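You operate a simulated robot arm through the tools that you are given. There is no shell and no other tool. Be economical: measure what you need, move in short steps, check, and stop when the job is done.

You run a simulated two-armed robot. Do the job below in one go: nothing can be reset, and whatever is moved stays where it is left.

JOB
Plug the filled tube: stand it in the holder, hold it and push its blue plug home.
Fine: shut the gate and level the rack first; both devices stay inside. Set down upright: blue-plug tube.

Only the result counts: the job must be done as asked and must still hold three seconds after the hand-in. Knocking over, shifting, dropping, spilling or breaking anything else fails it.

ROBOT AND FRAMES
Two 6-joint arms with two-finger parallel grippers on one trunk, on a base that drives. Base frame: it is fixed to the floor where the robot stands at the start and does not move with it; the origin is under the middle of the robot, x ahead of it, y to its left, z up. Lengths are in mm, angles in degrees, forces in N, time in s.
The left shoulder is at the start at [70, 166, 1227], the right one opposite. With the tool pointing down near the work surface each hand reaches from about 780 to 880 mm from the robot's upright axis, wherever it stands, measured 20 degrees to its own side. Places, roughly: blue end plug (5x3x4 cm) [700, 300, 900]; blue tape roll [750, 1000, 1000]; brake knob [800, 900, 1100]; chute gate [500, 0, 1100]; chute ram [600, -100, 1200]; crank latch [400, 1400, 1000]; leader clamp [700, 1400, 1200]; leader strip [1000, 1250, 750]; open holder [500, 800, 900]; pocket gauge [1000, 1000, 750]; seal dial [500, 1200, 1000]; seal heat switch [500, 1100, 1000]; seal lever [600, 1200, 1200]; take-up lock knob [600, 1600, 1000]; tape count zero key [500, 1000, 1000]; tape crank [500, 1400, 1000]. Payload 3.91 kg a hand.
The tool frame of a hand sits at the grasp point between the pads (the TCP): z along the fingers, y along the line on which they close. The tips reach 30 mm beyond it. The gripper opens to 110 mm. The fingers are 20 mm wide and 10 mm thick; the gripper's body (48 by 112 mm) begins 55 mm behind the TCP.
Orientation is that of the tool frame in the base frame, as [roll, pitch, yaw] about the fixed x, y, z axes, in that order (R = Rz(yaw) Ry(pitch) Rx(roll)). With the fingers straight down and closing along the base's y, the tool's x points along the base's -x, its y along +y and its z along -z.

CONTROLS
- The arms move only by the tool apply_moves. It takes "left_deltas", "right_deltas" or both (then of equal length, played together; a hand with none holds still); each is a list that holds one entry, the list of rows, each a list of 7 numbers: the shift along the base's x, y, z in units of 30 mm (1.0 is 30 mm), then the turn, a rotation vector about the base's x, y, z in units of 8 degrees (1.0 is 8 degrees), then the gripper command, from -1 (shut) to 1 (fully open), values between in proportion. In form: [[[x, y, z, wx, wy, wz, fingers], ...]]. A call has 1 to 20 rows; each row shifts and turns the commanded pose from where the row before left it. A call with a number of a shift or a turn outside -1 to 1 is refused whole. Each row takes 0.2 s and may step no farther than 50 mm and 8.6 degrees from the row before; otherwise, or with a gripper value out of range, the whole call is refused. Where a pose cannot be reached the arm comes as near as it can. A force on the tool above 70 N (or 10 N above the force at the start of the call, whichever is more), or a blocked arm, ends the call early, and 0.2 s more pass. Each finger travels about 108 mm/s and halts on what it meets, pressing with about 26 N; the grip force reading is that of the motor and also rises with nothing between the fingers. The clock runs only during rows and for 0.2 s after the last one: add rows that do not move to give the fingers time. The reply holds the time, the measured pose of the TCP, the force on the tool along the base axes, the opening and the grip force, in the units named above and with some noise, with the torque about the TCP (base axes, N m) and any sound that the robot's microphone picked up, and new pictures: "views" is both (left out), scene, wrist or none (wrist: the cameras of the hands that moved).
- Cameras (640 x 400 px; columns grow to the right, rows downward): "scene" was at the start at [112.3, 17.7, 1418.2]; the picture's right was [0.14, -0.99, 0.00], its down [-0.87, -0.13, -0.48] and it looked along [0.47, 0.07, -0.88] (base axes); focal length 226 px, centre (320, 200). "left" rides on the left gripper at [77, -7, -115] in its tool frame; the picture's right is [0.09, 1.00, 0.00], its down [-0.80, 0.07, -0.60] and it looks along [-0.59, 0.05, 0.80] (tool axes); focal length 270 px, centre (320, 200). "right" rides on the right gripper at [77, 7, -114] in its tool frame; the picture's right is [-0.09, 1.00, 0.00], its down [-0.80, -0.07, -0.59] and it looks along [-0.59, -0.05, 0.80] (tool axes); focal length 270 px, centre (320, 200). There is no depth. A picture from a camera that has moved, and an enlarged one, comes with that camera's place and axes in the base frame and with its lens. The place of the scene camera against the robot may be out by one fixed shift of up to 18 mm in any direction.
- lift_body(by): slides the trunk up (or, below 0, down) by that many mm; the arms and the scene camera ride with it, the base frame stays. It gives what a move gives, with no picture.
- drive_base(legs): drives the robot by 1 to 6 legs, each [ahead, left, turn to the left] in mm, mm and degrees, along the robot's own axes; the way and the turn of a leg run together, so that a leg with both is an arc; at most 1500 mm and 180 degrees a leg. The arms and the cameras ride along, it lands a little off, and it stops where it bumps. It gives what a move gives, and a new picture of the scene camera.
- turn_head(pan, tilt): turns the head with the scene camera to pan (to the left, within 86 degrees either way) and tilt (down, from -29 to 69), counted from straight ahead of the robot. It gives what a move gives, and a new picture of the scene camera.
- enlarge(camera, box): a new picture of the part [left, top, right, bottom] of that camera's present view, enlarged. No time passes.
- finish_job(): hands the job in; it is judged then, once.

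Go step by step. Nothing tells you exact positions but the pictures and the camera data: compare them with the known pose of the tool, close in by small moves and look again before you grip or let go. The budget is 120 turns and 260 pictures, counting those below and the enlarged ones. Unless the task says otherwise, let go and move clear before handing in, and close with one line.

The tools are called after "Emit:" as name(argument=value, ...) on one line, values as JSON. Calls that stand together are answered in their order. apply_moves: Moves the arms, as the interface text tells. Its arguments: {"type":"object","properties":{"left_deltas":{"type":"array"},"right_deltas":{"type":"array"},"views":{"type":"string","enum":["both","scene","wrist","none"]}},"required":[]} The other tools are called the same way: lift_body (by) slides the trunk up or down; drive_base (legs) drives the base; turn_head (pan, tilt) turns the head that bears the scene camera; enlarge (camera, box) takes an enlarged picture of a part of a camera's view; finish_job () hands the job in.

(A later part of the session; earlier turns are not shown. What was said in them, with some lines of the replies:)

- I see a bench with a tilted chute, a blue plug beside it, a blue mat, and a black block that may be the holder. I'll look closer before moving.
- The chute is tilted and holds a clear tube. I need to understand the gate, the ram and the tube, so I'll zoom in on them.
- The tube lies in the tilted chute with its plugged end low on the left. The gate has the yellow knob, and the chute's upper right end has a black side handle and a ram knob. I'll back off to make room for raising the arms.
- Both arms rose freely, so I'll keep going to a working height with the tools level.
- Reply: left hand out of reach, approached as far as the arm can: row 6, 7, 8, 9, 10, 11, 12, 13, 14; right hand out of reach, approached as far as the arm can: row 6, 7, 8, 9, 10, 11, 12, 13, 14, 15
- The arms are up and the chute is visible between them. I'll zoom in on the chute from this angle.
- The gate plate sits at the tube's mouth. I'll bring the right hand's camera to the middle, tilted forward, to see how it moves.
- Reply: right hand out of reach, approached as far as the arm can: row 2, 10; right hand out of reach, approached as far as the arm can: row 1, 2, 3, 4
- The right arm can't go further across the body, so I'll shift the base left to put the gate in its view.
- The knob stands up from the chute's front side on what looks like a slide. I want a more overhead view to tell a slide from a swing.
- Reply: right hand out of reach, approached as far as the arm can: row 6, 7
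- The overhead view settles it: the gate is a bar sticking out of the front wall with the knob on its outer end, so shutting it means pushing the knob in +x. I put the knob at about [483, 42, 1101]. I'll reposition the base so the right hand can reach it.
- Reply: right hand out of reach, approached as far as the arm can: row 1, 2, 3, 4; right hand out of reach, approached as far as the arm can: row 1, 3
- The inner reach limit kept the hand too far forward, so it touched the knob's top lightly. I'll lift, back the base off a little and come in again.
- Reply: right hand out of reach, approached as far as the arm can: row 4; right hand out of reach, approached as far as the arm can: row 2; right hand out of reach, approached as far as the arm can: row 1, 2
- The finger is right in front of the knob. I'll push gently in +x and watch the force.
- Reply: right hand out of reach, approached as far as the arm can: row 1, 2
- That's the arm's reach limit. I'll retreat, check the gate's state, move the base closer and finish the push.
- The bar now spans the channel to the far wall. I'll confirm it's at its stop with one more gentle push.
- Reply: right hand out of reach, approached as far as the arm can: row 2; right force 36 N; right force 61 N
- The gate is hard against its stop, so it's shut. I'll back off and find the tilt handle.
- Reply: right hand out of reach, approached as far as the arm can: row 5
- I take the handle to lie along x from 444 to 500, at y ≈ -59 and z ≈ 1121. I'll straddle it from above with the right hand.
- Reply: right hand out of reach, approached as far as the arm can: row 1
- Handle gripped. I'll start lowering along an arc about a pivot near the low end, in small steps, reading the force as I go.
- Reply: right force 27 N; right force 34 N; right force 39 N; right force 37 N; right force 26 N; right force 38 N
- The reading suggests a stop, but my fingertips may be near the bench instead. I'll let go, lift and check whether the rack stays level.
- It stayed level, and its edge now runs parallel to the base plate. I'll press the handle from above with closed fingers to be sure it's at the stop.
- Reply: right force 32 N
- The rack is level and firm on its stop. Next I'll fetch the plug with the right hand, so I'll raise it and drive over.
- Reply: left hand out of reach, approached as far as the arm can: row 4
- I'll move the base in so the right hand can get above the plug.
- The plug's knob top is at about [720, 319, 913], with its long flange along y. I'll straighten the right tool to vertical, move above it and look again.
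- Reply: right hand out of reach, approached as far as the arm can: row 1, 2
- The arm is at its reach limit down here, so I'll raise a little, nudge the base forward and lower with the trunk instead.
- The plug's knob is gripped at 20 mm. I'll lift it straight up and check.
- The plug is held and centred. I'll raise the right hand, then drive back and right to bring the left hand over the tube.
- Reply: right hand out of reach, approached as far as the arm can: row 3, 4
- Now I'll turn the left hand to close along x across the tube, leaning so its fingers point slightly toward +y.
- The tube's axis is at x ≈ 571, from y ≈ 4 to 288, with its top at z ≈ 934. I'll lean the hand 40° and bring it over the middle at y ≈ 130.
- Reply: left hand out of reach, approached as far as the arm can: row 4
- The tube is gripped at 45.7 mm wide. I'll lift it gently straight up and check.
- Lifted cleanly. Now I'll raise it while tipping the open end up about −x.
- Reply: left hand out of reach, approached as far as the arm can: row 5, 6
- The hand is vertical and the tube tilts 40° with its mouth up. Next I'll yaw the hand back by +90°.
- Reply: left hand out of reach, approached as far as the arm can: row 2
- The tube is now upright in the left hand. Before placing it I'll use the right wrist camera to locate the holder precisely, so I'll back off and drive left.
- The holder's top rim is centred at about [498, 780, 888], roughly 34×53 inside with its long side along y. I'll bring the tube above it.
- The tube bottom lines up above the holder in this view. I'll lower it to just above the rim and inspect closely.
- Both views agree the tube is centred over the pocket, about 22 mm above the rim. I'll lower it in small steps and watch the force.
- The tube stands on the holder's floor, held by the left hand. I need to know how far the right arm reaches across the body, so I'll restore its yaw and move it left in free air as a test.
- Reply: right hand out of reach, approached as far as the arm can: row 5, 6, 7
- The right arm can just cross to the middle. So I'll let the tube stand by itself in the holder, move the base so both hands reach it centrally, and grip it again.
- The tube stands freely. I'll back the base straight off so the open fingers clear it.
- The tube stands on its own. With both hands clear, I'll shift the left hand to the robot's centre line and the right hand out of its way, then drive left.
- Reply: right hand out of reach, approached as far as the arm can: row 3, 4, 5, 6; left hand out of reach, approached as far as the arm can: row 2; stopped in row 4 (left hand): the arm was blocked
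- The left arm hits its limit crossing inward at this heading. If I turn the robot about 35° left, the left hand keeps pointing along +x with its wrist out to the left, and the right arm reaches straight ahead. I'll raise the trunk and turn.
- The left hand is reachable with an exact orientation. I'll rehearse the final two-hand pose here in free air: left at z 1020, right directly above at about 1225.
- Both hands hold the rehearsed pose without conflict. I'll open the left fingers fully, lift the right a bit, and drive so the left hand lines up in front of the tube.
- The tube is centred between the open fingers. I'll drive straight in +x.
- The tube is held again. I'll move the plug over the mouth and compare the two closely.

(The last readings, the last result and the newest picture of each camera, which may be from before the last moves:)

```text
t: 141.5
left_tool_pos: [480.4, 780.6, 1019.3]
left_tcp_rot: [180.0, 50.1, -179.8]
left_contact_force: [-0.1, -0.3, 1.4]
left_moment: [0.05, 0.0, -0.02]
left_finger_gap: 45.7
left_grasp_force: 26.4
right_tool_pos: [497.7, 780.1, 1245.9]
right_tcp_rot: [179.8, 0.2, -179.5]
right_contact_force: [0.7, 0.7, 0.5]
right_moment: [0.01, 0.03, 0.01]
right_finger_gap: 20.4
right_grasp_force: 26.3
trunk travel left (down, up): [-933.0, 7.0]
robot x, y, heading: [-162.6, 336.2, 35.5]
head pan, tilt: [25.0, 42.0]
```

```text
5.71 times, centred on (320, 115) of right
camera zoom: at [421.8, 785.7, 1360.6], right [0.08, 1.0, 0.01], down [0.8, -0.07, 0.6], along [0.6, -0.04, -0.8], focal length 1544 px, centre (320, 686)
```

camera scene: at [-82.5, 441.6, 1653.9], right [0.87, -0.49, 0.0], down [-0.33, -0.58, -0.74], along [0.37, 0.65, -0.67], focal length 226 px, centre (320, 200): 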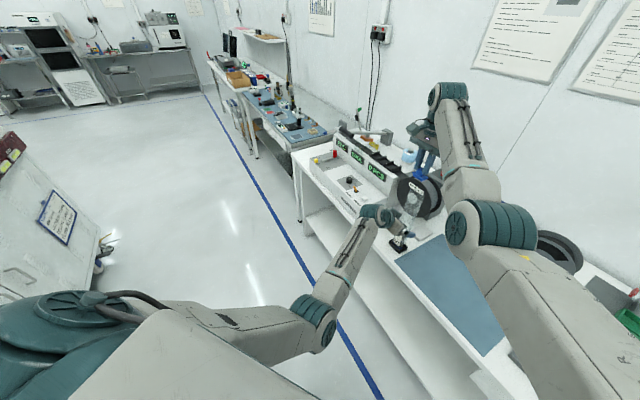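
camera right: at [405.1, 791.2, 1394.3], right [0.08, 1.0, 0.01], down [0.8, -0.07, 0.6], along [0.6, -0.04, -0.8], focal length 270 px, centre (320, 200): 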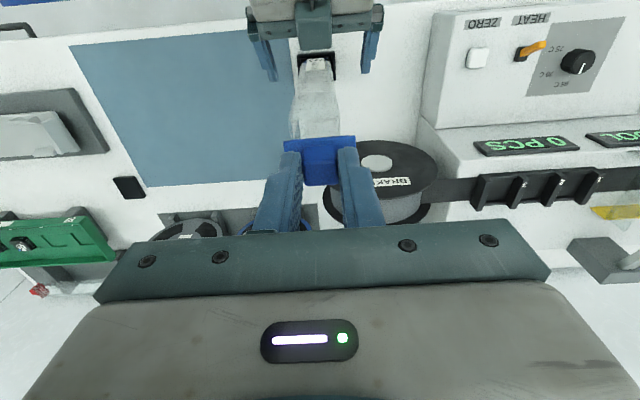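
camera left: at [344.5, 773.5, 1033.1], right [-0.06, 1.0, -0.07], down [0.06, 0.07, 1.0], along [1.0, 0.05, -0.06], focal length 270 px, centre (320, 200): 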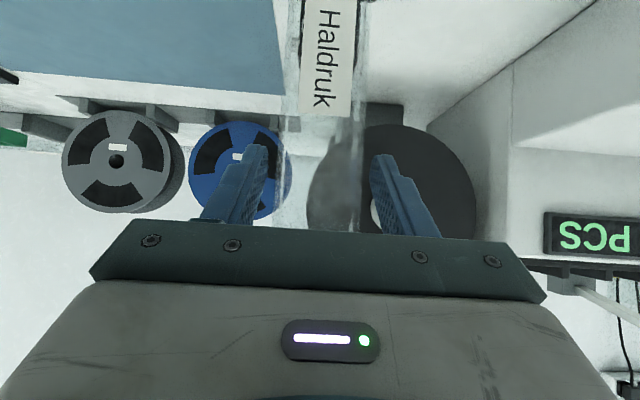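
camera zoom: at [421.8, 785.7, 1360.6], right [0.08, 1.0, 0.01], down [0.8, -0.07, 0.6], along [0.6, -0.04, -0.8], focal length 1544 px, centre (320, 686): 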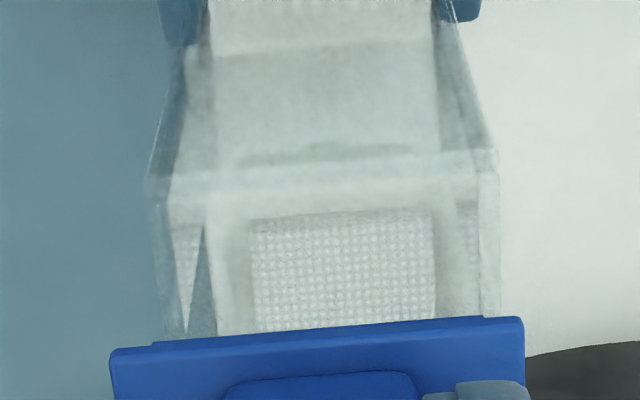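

I put the mouth at z ≈ 1172, directly below the plug. I'll lower the plug to just above the mouth and check again.

Emit:
apply_moves(right_deltas=[[[0.03, 0.02, -0.3, 0, 0, 0, -1], [0, 0, -0.2, 0, 0, 0, -1], [0, 0, 0, 0, 0, 0, -1]]], views="none")

Emit:
enlarge(camera="scene", box=[390, 160, 420, 200])

Emit:
enlarge(camera="right", box=[280, 90, 360, 160])

```text
t: 142.3
left_tool_pos: [479.8, 780.9, 1017.8]
left_tcp_rot: [180.0, 50.2, -179.9]
left_contact_force: [-0.7, 0.5, 0.8]
left_moment: [0.07, 0.01, -0.01]
left_finger_gap: 45.7
left_grasp_force: 25.3
right_tool_pos: [499.0, 779.9, 1230.1]
right_tcp_rot: [179.7, 0.2, -179.5]
right_contact_force: [-0.8, -0.2, 0.4]
right_moment: [-0.03, 0.01, -0.01]
right_finger_gap: 20.3
right_grasp_force: 26.2
trunk travel left (down, up): [-933.0, 7.0]
robot x, y, heading: [-157.0, 328.4, 35.5]
head pan, tilt: [25.0, 42.0]
```

```text
10.00 times, centred on (405, 180) of scene
camera zoom: at [-78.1, 441.6, 1653.6], right [0.87, -0.49, 0.0], down [-0.33, -0.58, -0.74], along [0.37, 0.65, -0.67], focal length 2263 px, centre (-530, 400)
```

zoom: 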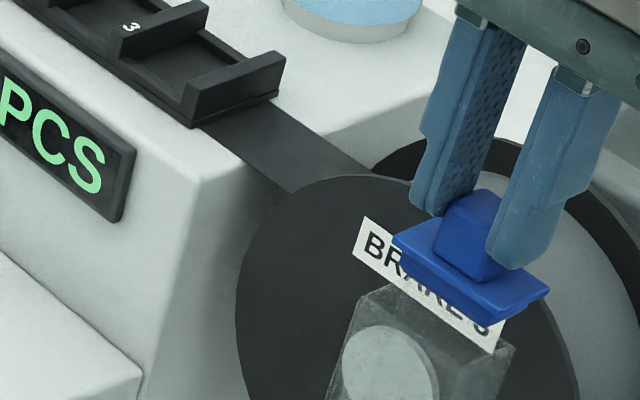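

```text
5.71 times, centred on (320, 125) of right
camera zoom: at [422.4, 786.6, 1345.1], right [0.08, 1.0, 0.01], down [0.8, -0.07, 0.6], along [0.59, -0.04, -0.8], focal length 1544 px, centre (320, 629)
```

zoom: 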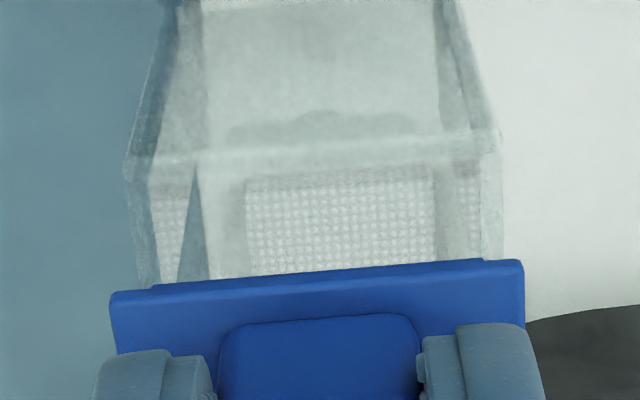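

Alignment along y looks exact. I want an unobstructed look at the mouth's shape and depth, so I'll shift the plug aside in −y.

Emit:
apply_moves(right_deltas=[[[0, 0, 0.8, 0, 0, 0, -1], [0, -0.9, 0.2, 0, 0, 0, -1], [0, -0.9, 0, 0, 0, 0, -1], [0, -0.6, 0, 0, 0, 0, -1], [0, 0, 0, 0, 0, 0, -1]]], views="wrist")

Emit:
enlarge(camera="right", box=[370, 80, 470, 160])

Emit:
enlarge(camera="scene", box=[385, 170, 425, 210])

```text
t: 143.5
left_tool_pos: [481.8, 780.3, 1018.6]
left_tcp_rot: [180.0, 50.3, -179.8]
left_contact_force: [0.3, -0.1, 1.9]
left_moment: [-0.05, -0.01, 0.0]
left_finger_gap: 45.6
left_grasp_force: 26.4
right_tool_pos: [513.7, 722.6, 1255.3]
right_tcp_rot: [179.6, 0.2, -179.5]
right_contact_force: [-0.6, 0.0, -0.6]
right_moment: [-0.02, 0.04, 0.0]
right_finger_gap: 20.5
right_grasp_force: 26.3
right hand out of reach, approached as far as the arm can: row 3, 4
trunk travel left (down, up): [-933.0, 7.0]
robot x, y, heading: [-160.0, 332.3, 35.7]
head pan, tilt: [25.0, 42.0]
camera right: at [436.6, 728.8, 1369.2], right [0.08, 1.0, 0.01], down [0.8, -0.07, 0.6], along [0.59, -0.04, -0.8], focal length 270 px, centre (320, 200)
```

right: 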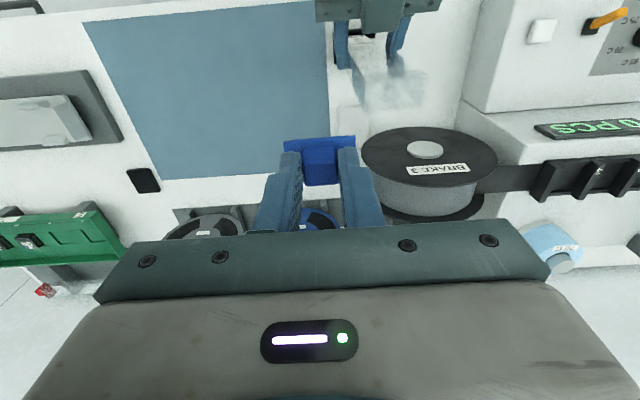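

```text
5.00 times, centred on (420, 120) of right
camera zoom: at [436.6, 728.8, 1369.2], right [0.08, 1.0, 0.01], down [0.8, -0.07, 0.6], along [0.59, -0.04, -0.8], focal length 1351 px, centre (-180, 600)
```

zoom: 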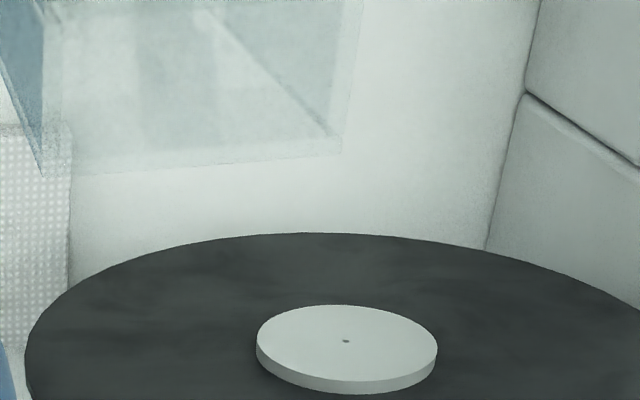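

```text
10.00 times, centred on (405, 190) of scene
camera zoom: at [-78.1, 441.5, 1653.6], right [0.87, -0.49, 0.0], down [-0.33, -0.58, -0.74], along [0.37, 0.65, -0.67], focal length 2263 px, centre (-530, 300)
```

zoom: 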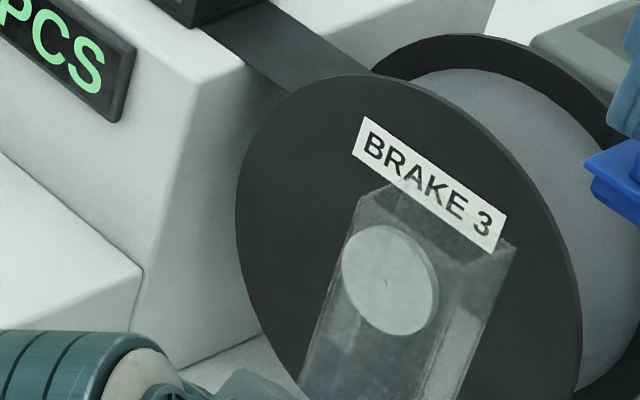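

Emit:
enlarge(camera="right", box=[330, 40, 450, 130])

```text
4.44 times, centred on (390, 85) of right
camera zoom: at [436.6, 728.8, 1369.2], right [0.08, 1.0, 0.01], down [0.8, -0.07, 0.6], along [0.59, -0.04, -0.8], focal length 1201 px, centre (9, 711)
```

zoom: 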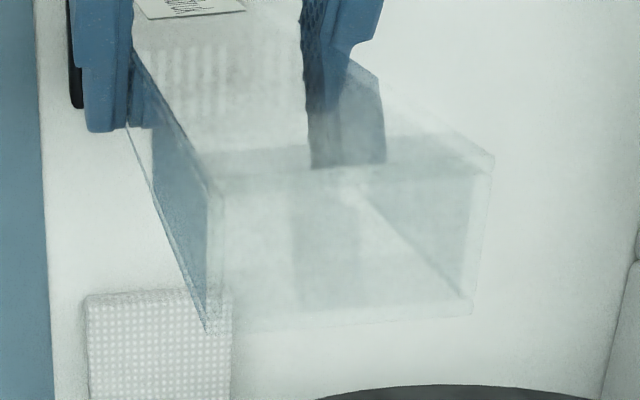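

The mouth is about 45.7 × 24 mm and centred about 4 mm nearer the robot than the plug was. I'll bring the plug back with that correction.

Emit:
apply_moves(right_deltas=[[[-0.2, 0.63, 0, 0, 0, 0, -1], [-0.2, 0.63, 0, 0, 0, 0, -1], [-0.2, 0.65, 0, 0, 0, 0, -1], [0, 0, -0.7, 0, 0, 0, -1], [0, 0, 0, 0, 0, 0, -1]]], views="none")

Emit:
enlarge(camera="scene", box=[390, 165, 420, 205])

Emit:
enlarge(camera="right", box=[280, 90, 360, 160])

```text
t: 144.7
left_tool_pos: [481.8, 780.7, 1018.6]
left_tcp_rot: [-180.0, 50.2, -179.9]
left_contact_force: [1.0, -0.3, 1.8]
left_moment: [0.02, -0.09, 0.0]
left_finger_gap: 45.7
left_grasp_force: 26.0
right_tool_pos: [492.4, 778.7, 1233.8]
right_tcp_rot: [179.6, 0.2, -179.5]
right_contact_force: [-0.9, 0.6, -0.2]
right_moment: [-0.02, 0.0, -0.03]
right_finger_gap: 20.6
right_grasp_force: 25.9
trunk travel left (down, up): [-933.0, 7.0]
robot x, y, heading: [-155.4, 327.8, 35.4]
head pan, tilt: [25.0, 42.0]
```

```text
10.00 times, centred on (405, 185) of scene
camera zoom: at [-77.9, 441.6, 1653.6], right [0.87, -0.49, 0.0], down [-0.33, -0.58, -0.74], along [0.37, 0.65, -0.67], focal length 2263 px, centre (-530, 350)
```

zoom: 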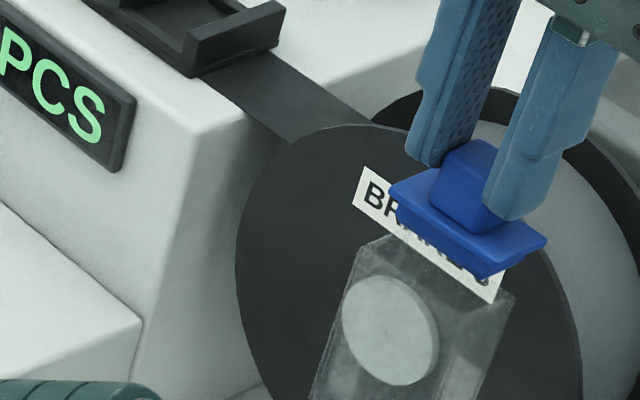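

```text
5.71 times, centred on (320, 125) of right
camera zoom: at [417.0, 784.3, 1348.3], right [0.08, 1.0, 0.01], down [0.8, -0.07, 0.6], along [0.59, -0.04, -0.8], focal length 1544 px, centre (320, 629)
```

zoom: 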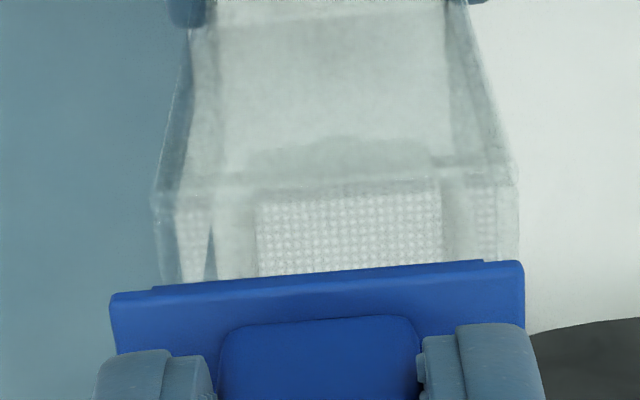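

Emit:
apply_moves(right_deltas=[[[0.08, 0.06, -0.15, 0, 0, 0, -1], [0, 0, -0.15, 0, 0, 0, -1], [0, 0, 0, 0, 0, 0, -1]]], views="none")

Emit:
enlarge(camera="scene", box=[395, 170, 420, 200])

Emit:
enlarge(camera="right", box=[280, 90, 360, 160])

```text
t: 145.5
left_tool_pos: [480.5, 780.6, 1018.6]
left_tcp_rot: [180.0, 50.2, -179.9]
left_contact_force: [0.3, -0.3, 0.9]
left_moment: [0.07, -0.02, 0.01]
left_finger_gap: 45.3
left_grasp_force: 26.4
right_tool_pos: [495.5, 780.6, 1226.5]
right_tcp_rot: [179.6, 0.2, -179.5]
right_contact_force: [-0.8, -0.2, 0.1]
right_moment: [-0.02, 0.0, 0.0]
right_finger_gap: 20.3
right_grasp_force: 25.7
trunk travel left (down, up): [-933.0, 7.0]
robot x, y, heading: [-156.6, 332.4, 35.6]
head pan, tilt: [25.0, 42.0]
```

```text
13.33 times, centred on (408, 185) of scene
camera zoom: at [-78.0, 441.7, 1653.6], right [0.87, -0.49, 0.0], down [-0.33, -0.58, -0.74], along [0.37, 0.65, -0.67], focal length 3017 px, centre (-847, 400)
```

zoom: 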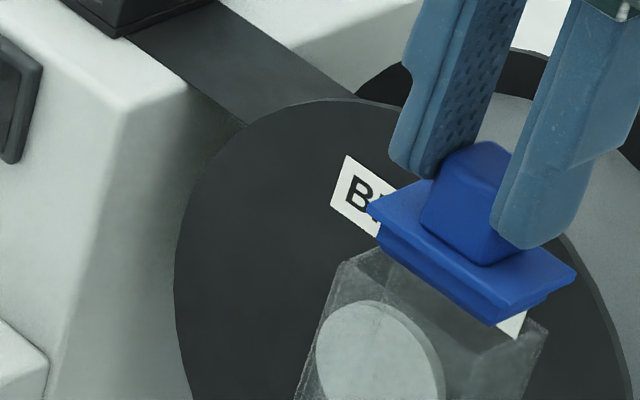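

```text
5.71 times, centred on (320, 125) of right
camera zoom: at [419.1, 786.7, 1339.2], right [0.08, 1.0, 0.01], down [0.8, -0.07, 0.6], along [0.59, -0.04, -0.8], focal length 1544 px, centre (320, 629)
```

zoom: 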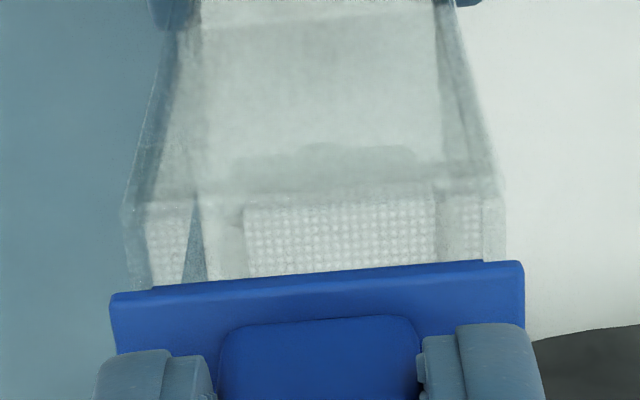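

Plug and mouth agree in both axes within a millimetre. I'll descend slowly, reading the force.

Emit:
apply_moves(right_deltas=[[[0, 0, -0.2, 0, 0, 0, -1], [0, 0, -0.2, 0, 0, 0, -1], [0, 0, 0, 0, 0, 0, -1]]], views="none")

Emit:
enlarge(camera="scene", box=[395, 170, 420, 200])

Emit:
enlarge(camera="right", box=[280, 90, 360, 160])

```text
t: 146.3
left_tool_pos: [479.2, 781.2, 1018.3]
left_tcp_rot: [179.9, 50.1, -180.0]
left_contact_force: [11.5, 7.9, -11.1]
left_moment: [0.24, -0.2, -0.03]
left_finger_gap: 45.8
left_grasp_force: 25.7
right_tool_pos: [494.3, 780.9, 1216.8]
right_tcp_rot: [179.5, 0.5, -179.5]
right_contact_force: [-4.0, -2.1, 33.0]
right_moment: [-0.07, -0.27, -0.03]
right_finger_gap: 20.6
right_grasp_force: 25.8
trunk travel left (down, up): [-933.0, 7.0]
robot x, y, heading: [-155.2, 333.6, 35.7]
head pan, tilt: [25.0, 42.0]
```

```text
13.33 times, centred on (408, 185) of scene
camera zoom: at [-80.1, 440.6, 1654.1], right [0.87, -0.49, 0.0], down [-0.33, -0.58, -0.74], along [0.37, 0.65, -0.67], focal length 3017 px, centre (-847, 400)
```

zoom: 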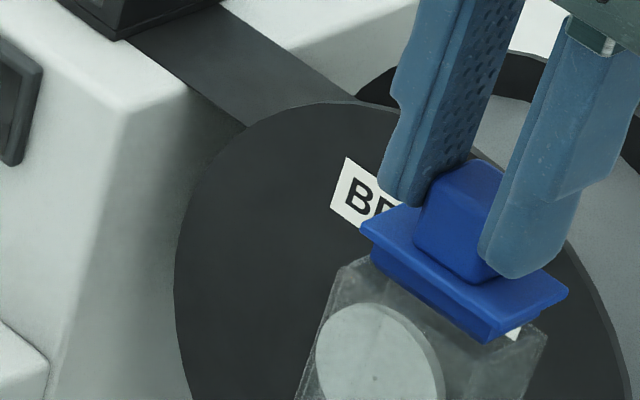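

```text
5.71 times, centred on (320, 125) of right
camera zoom: at [417.5, 786.2, 1330.5], right [0.08, 1.0, 0.01], down [0.8, -0.07, 0.6], along [0.6, -0.04, -0.8], focal length 1544 px, centre (320, 629)
```

zoom: 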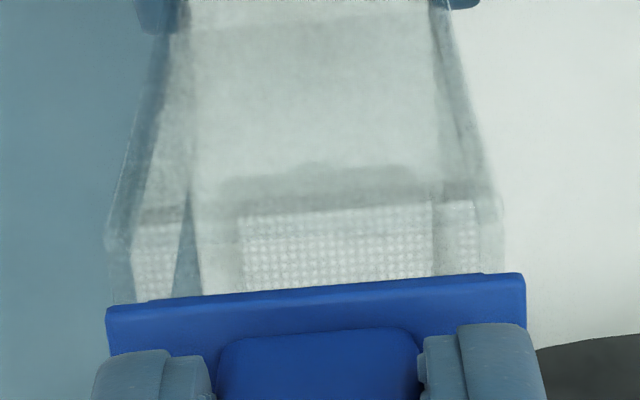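

Contact came at about 33 N: the plug is sitting on the rim. Solving both views together puts the tube about 3.7 mm nearer the robot than the plug, so I'll lift, shift −x and try again.

Emit:
apply_moves(right_deltas=[[[0, 0, 0.25, 0, 0, 0, -1], [-0.12, 0, 0, 0, 0, 0, -1], [0, 0, 0, 0, 0, 0, -1]]], views="none")

Emit:
enlarge(camera="scene", box=[395, 170, 420, 200])

Emit:
enlarge(camera="right", box=[270, 90, 370, 190])

```text
t: 147.1
left_tool_pos: [481.3, 780.4, 1019.6]
left_tcp_rot: [180.0, 50.2, -179.9]
left_contact_force: [0.2, 0.2, 0.8]
left_moment: [-0.07, -0.13, 0.04]
left_finger_gap: 45.8
left_grasp_force: 26.7
right_tool_pos: [490.9, 780.7, 1219.2]
right_tcp_rot: [179.8, 0.0, -179.4]
right_contact_force: [-0.3, -0.3, -0.1]
right_moment: [-0.03, -0.02, -0.01]
right_finger_gap: 20.5
right_grasp_force: 26.5
trunk travel left (down, up): [-933.0, 7.0]
robot x, y, heading: [-161.1, 333.8, 35.4]
head pan, tilt: [25.0, 42.0]
```

```text
13.33 times, centred on (408, 185) of scene
camera zoom: at [-78.6, 441.3, 1653.6], right [0.87, -0.49, 0.0], down [-0.33, -0.58, -0.74], along [0.37, 0.65, -0.67], focal length 3017 px, centre (-847, 400)
```

zoom: 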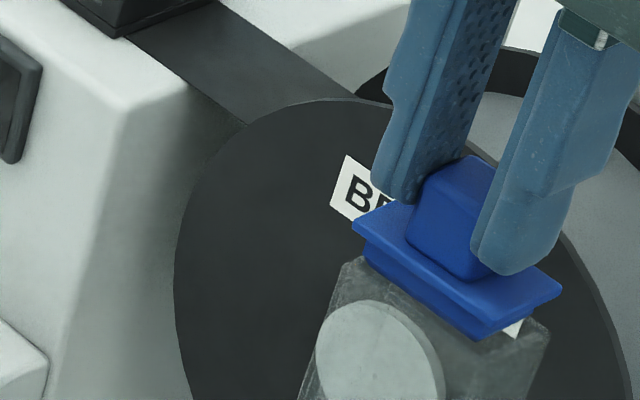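

```text
4.00 times, centred on (320, 140) of right
camera zoom: at [414.8, 786.4, 1333.1], right [0.08, 1.0, 0.0], down [0.8, -0.07, 0.6], along [0.59, -0.04, -0.8], focal length 1081 px, centre (320, 440)
```

zoom: 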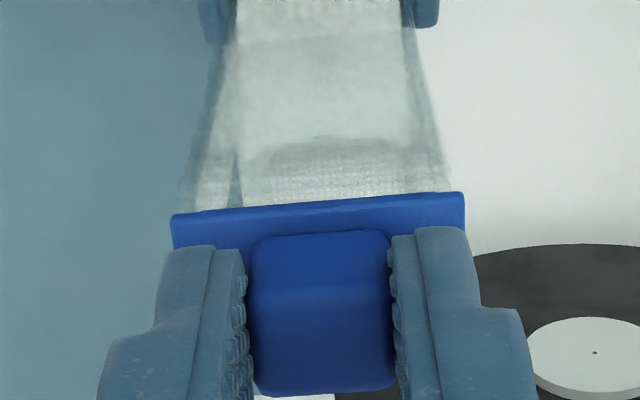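

Now the offsets solve to nearly zero. I'll push down slowly again.

Emit:
apply_moves(right_deltas=[[[0, 0, -0.12, 0, 0, 0, -1], [0, 0, -0.12, 0, 0, 0, -1], [0, 0, 0, 0, 0, 0, -1]]], views="none")

Emit:
enlarge(camera="scene", box=[395, 170, 420, 200])

```text
t: 147.9
left_tool_pos: [481.8, 780.6, 1018.3]
left_tcp_rot: [-179.9, 50.2, -179.9]
left_contact_force: [-0.7, -0.5, 3.4]
left_moment: [-0.19, -0.46, 0.07]
left_finger_gap: 45.7
left_grasp_force: 26.1
right_tool_pos: [491.4, 781.0, 1212.9]
right_tcp_rot: [179.7, 0.2, -179.5]
right_contact_force: [1.5, 0.8, 0.1]
right_moment: [0.03, -0.09, -0.02]
right_finger_gap: 20.5
right_grasp_force: 26.1
trunk travel left (down, up): [-933.0, 7.0]
robot x, y, heading: [-158.7, 326.0, 35.3]
head pan, tilt: [25.0, 42.0]
```

```text
13.33 times, centred on (408, 185) of scene
camera zoom: at [-78.4, 441.1, 1653.7], right [0.87, -0.49, 0.0], down [-0.33, -0.58, -0.74], along [0.37, 0.65, -0.67], focal length 3017 px, centre (-847, 400)
```

zoom: 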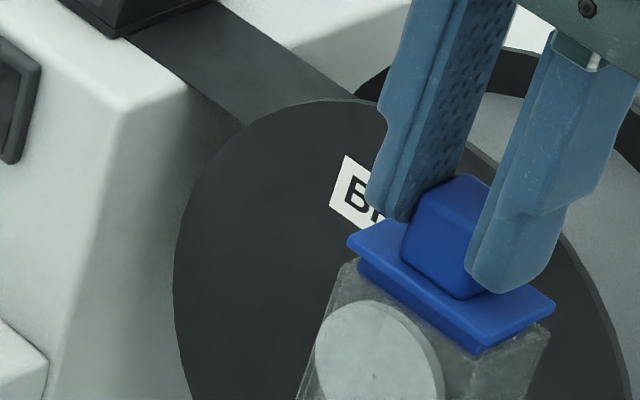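

It's entering the tube with no resistance. I'll continue down.

Emit:
apply_moves(right_deltas=[[[0, 0, -0.12, 0, 0, 0, -1], [0, 0, -0.12, 0, 0, 0, -1], [0, 0, 0, 0, 0, 0, -1]]], views="none")

Emit:
enlarge(camera="scene", box=[395, 170, 420, 200])

```text
t: 148.7
left_tool_pos: [480.1, 779.6, 1019.1]
left_tcp_rot: [180.0, 50.3, -179.9]
left_contact_force: [5.7, 5.6, -0.4]
left_moment: [-0.33, -0.28, 0.05]
left_finger_gap: 45.5
left_grasp_force: 26.1
right_tool_pos: [491.5, 780.9, 1207.6]
right_tcp_rot: [179.7, 0.1, -179.4]
right_contact_force: [-1.4, -4.7, 11.3]
right_moment: [-0.2, 0.28, -0.03]
right_finger_gap: 20.2
right_grasp_force: 26.5
trunk travel left (down, up): [-933.0, 7.0]
robot x, y, heading: [-157.9, 329.6, 35.5]
head pan, tilt: [25.0, 42.0]
heard: snap
```

```text
13.33 times, centred on (408, 185) of scene
camera zoom: at [-79.0, 440.7, 1653.9], right [0.87, -0.49, 0.0], down [-0.33, -0.58, -0.74], along [0.37, 0.65, -0.67], focal length 3017 px, centre (-847, 400)
```

zoom: 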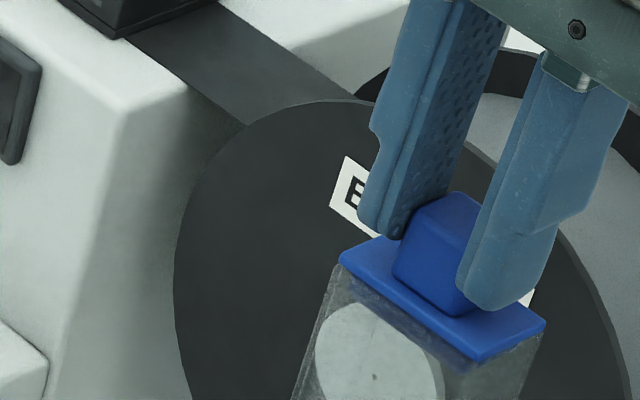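

I heard a snap, and the flange looks flush. One light press to confirm, then I'll release the plug and raise the right hand.

Emit:
apply_moves(right_deltas=[[[0, 0, -0.07, 0, 0, 0, -1], [0, 0, 0, 0, 0, 0, -1]]], views="none")

Emit:
apply_moves(right_deltas=[[[0, 0, 0.07, 0, 0, 0, -1], [0, 0, 0, 0, 0, 0, -0.5], [0, 0, 0, 0, 0, 0, -0.2], [0, 0, 0.3, 0, 0, 0, -0.2], [0, 0, 0.6, 0, 0, 0, -0.2], [0, 0, 0.9, 0, 0, 0, -0.2]]], views="none")

Emit:
enlarge(camera="scene", box=[380, 165, 430, 235])

```text
t: 149.3
left_tool_pos: [479.2, 779.6, 1019.5]
left_tcp_rot: [179.9, 50.1, 179.9]
left_contact_force: [11.2, 11.4, -5.9]
left_moment: [-0.44, 0.17, 0.06]
left_finger_gap: 45.6
left_grasp_force: 26.0
right_tool_pos: [490.0, 780.0, 1207.9]
right_tcp_rot: [179.7, 0.4, -179.6]
right_contact_force: [-5.6, -8.8, 24.4]
right_moment: [-0.35, 0.25, -0.02]
right_finger_gap: 20.5
right_grasp_force: 25.8
trunk travel left (down, up): [-933.0, 7.0]
robot x, y, heading: [-154.9, 330.4, 35.4]
head pan, tilt: [25.0, 42.0]
```

```text
t: 150.7
left_tool_pos: [479.4, 781.2, 1017.9]
left_tcp_rot: [180.0, 50.2, -179.9]
left_contact_force: [0.4, -2.2, 4.0]
left_moment: [-0.1, -0.09, -0.04]
left_finger_gap: 45.7
left_grasp_force: 25.5
right_tool_pos: [492.2, 782.0, 1261.8]
right_tcp_rot: [179.7, 0.0, -179.4]
right_contact_force: [0.2, -0.7, -0.3]
right_moment: [-0.03, 0.01, 0.0]
right_finger_gap: 44.3
right_grasp_force: 0.0
trunk travel left (down, up): [-933.0, 7.0]
robot x, y, heading: [-159.6, 333.9, 35.3]
head pan, tilt: [25.0, 42.0]
```

```text
5.71 times, centred on (405, 200) of scene
camera zoom: at [-78.9, 440.8, 1653.7], right [0.87, -0.49, 0.0], down [-0.33, -0.58, -0.74], along [0.37, 0.65, -0.67], focal length 1293 px, centre (-166, 200)
```

zoom: 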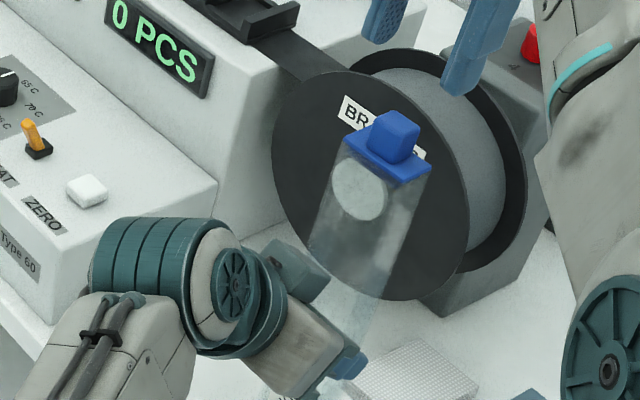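

The plug is home. I'll let go with the left hand and back straight off in −x.

Emit:
apply_moves(left_deltas=[[[0, 0, 0, 0, 0, 0, -0.12], [0, 0, 0, 0, 0, 0, 0.0], [0, 0, 0, 0, 0, 0, 0.5], [0, 0, 0, 0, 0, 0, 1], [0, 0, 0, 0, 0, 0, 1]]], right_deltas=[[[0, 0, 0.5, 0, 0, 0, -0.2], [0, 0, 0.5, 0, 0, 0, -0.2], [0, 0, 0, 0, 0, 0, -0.2], [0, 0, 0, 0, 0, 0, -0.2], [0, 0, 0, 0, 0, 0, -0.2]]], views="wrist")

Emit:
drive_base(legs=[[-147, 104, 0]])

Emit:
enlarge(camera="scene", box=[370, 130, 470, 260])

```text
t: 151.9
left_tool_pos: [481.7, 781.5, 1018.4]
left_tcp_rot: [180.0, 50.2, -179.9]
left_contact_force: [-0.1, 0.0, 1.0]
left_moment: [0.01, -0.02, 0.0]
left_finger_gap: 110.0
left_grasp_force: 0.1
right_tool_pos: [491.7, 782.5, 1289.7]
right_tcp_rot: [179.7, 0.2, -179.5]
right_contact_force: [-0.4, -0.1, 0.3]
right_moment: [0.03, 0.03, -0.02]
right_finger_gap: 43.9
right_grasp_force: 0.0
trunk travel left (down, up): [-933.0, 7.0]
robot x, y, heading: [-157.4, 329.1, 35.5]
head pan, tilt: [25.0, 42.0]
camera right: at [416.1, 787.3, 1403.7], right [0.08, 1.0, 0.01], down [0.8, -0.07, 0.6], along [0.6, -0.04, -0.8], focal length 270 px, centre (320, 200)
camera left: at [344.1, 773.4, 1033.5], right [-0.06, 1.0, -0.07], down [0.06, 0.07, 1.0], along [1.0, 0.05, -0.06], focal length 270 px, centre (320, 200)
```

right: 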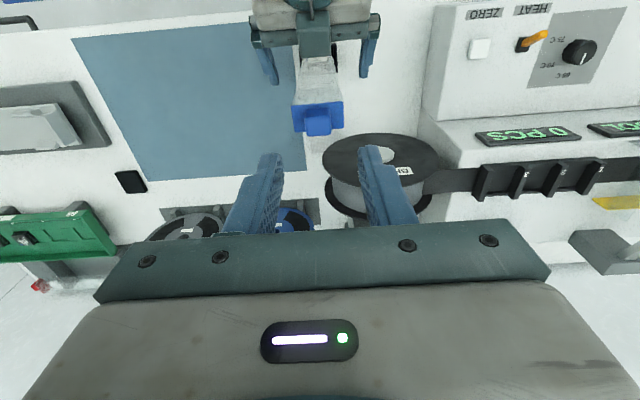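
left: 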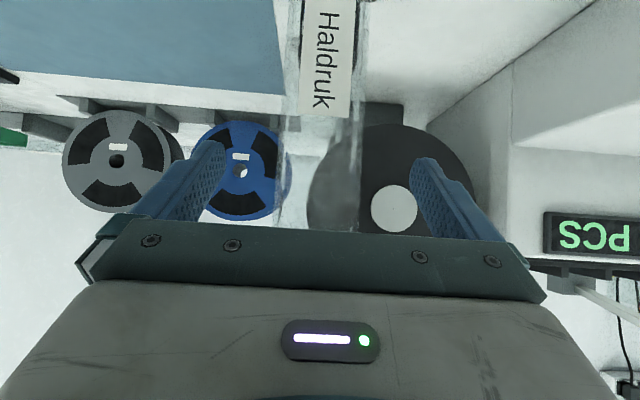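

```text
t: 153.4
left_tool_pos: [303.6, 782.5, 1016.5]
left_tcp_rot: [-179.9, 49.9, -179.8]
left_contact_force: [-0.4, 0.5, -0.5]
left_moment: [-0.02, 0.01, 0.02]
left_finger_gap: 110.0
left_grasp_force: 0.1
right_tool_pos: [315.4, 781.6, 1287.1]
right_tcp_rot: [179.7, 0.0, -179.4]
right_contact_force: [1.6, -1.4, -0.3]
right_moment: [-0.02, 0.04, 0.01]
right_finger_gap: 44.1
right_grasp_force: 0.0
trunk travel left (down, up): [-933.0, 7.0]
robot x, y, heading: [-340.6, 330.6, 35.4]
head pan, tilt: [25.0, 42.0]
camera scene: at [-252.6, 441.5, 1653.2], right [0.87, -0.49, 0.0], down [-0.33, -0.58, -0.74], along [0.36, 0.65, -0.67], focal length 226 px, centre (320, 200)
```

scene: 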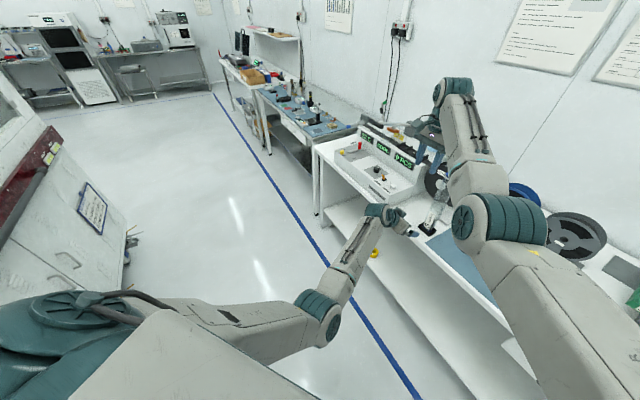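

```text
3.08 times, centred on (420, 195) of scene
camera zoom: at [-252.6, 441.5, 1653.2], right [0.87, -0.49, 0.0], down [-0.33, -0.58, -0.74], along [0.36, 0.65, -0.67], focal length 696 px, centre (12, 215)
```

zoom: 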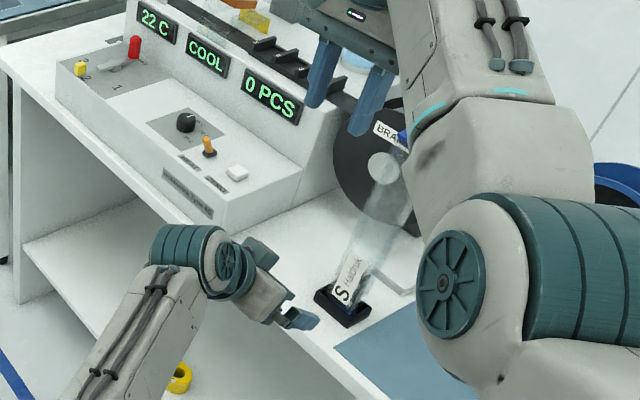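

The tube stands alone in the holder. A last look checks that it's upright, the devices are inside, and the gate and rack are as they should be.

Emit:
apply_moves(left_deltas=[[[0, 0, 0, 0, 0, 0, 1], [0, 0, 0, 0, 0, 0, 1]]], views="wrist")

Emit:
enlarge(camera="left", box=[270, 50, 370, 240])

Emit:
enlarge(camera="right", box=[0, 100, 200, 300])

```text
t: 154.0
left_tool_pos: [302.0, 781.0, 1018.9]
left_tcp_rot: [-179.9, 50.2, -179.7]
left_contact_force: [0.7, 0.6, 0.7]
left_moment: [-0.02, 0.01, 0.01]
left_finger_gap: 110.1
left_grasp_force: 0.1
right_tool_pos: [314.4, 780.2, 1288.1]
right_tcp_rot: [179.7, 0.1, -179.4]
right_contact_force: [0.2, -0.8, -0.3]
right_moment: [0.0, 0.02, 0.0]
right_finger_gap: 44.1
right_grasp_force: 0.0
trunk travel left (down, up): [-933.0, 7.0]
robot x, y, heading: [-341.0, 330.3, 35.4]
head pan, tilt: [25.0, 42.0]
camera left: at [165.3, 773.6, 1032.3], right [-0.06, 1.0, -0.07], down [0.06, 0.07, 1.0], along [1.0, 0.06, -0.06], focal length 270 px, centre (320, 200)
```

left: 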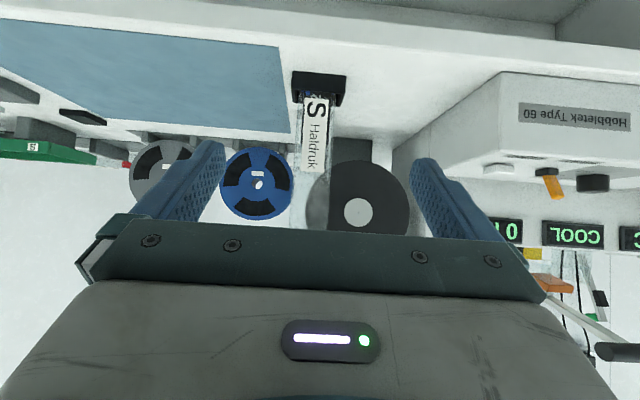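

```text
2.11 times, centred on (320, 145) of left
camera zoom: at [165.3, 773.6, 1032.3], right [-0.06, 1.0, -0.07], down [0.06, 0.07, 1.0], along [1.0, 0.06, -0.06], focal length 569 px, centre (320, 316)
```

zoom: 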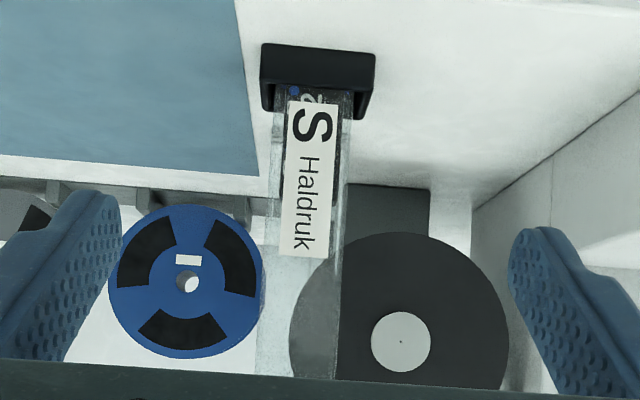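

```text
2.00 times, centred on (100, 200) of right
camera zoom: at [238.4, 787.5, 1402.4], right [0.08, 1.0, 0.0], down [0.8, -0.07, 0.6], along [0.59, -0.04, -0.8], focal length 541 px, centre (760, 200)
```

zoom: 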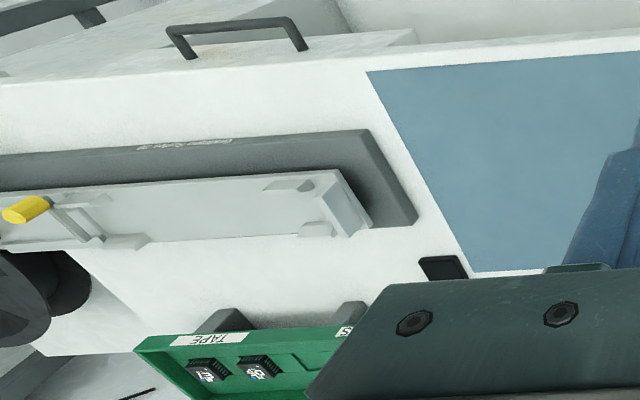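

Everything checks out: the tube is upright and plugged with the devices at its foot, the gate is shut, the rack is level, and both hands are clear. I'm handing in.

Emit:
finish_job()

```text
The job is handed in.
```

The gate is shut and the rack is level. The tube stands upright in the holder with its blue plug snapped home and both devices still inside.
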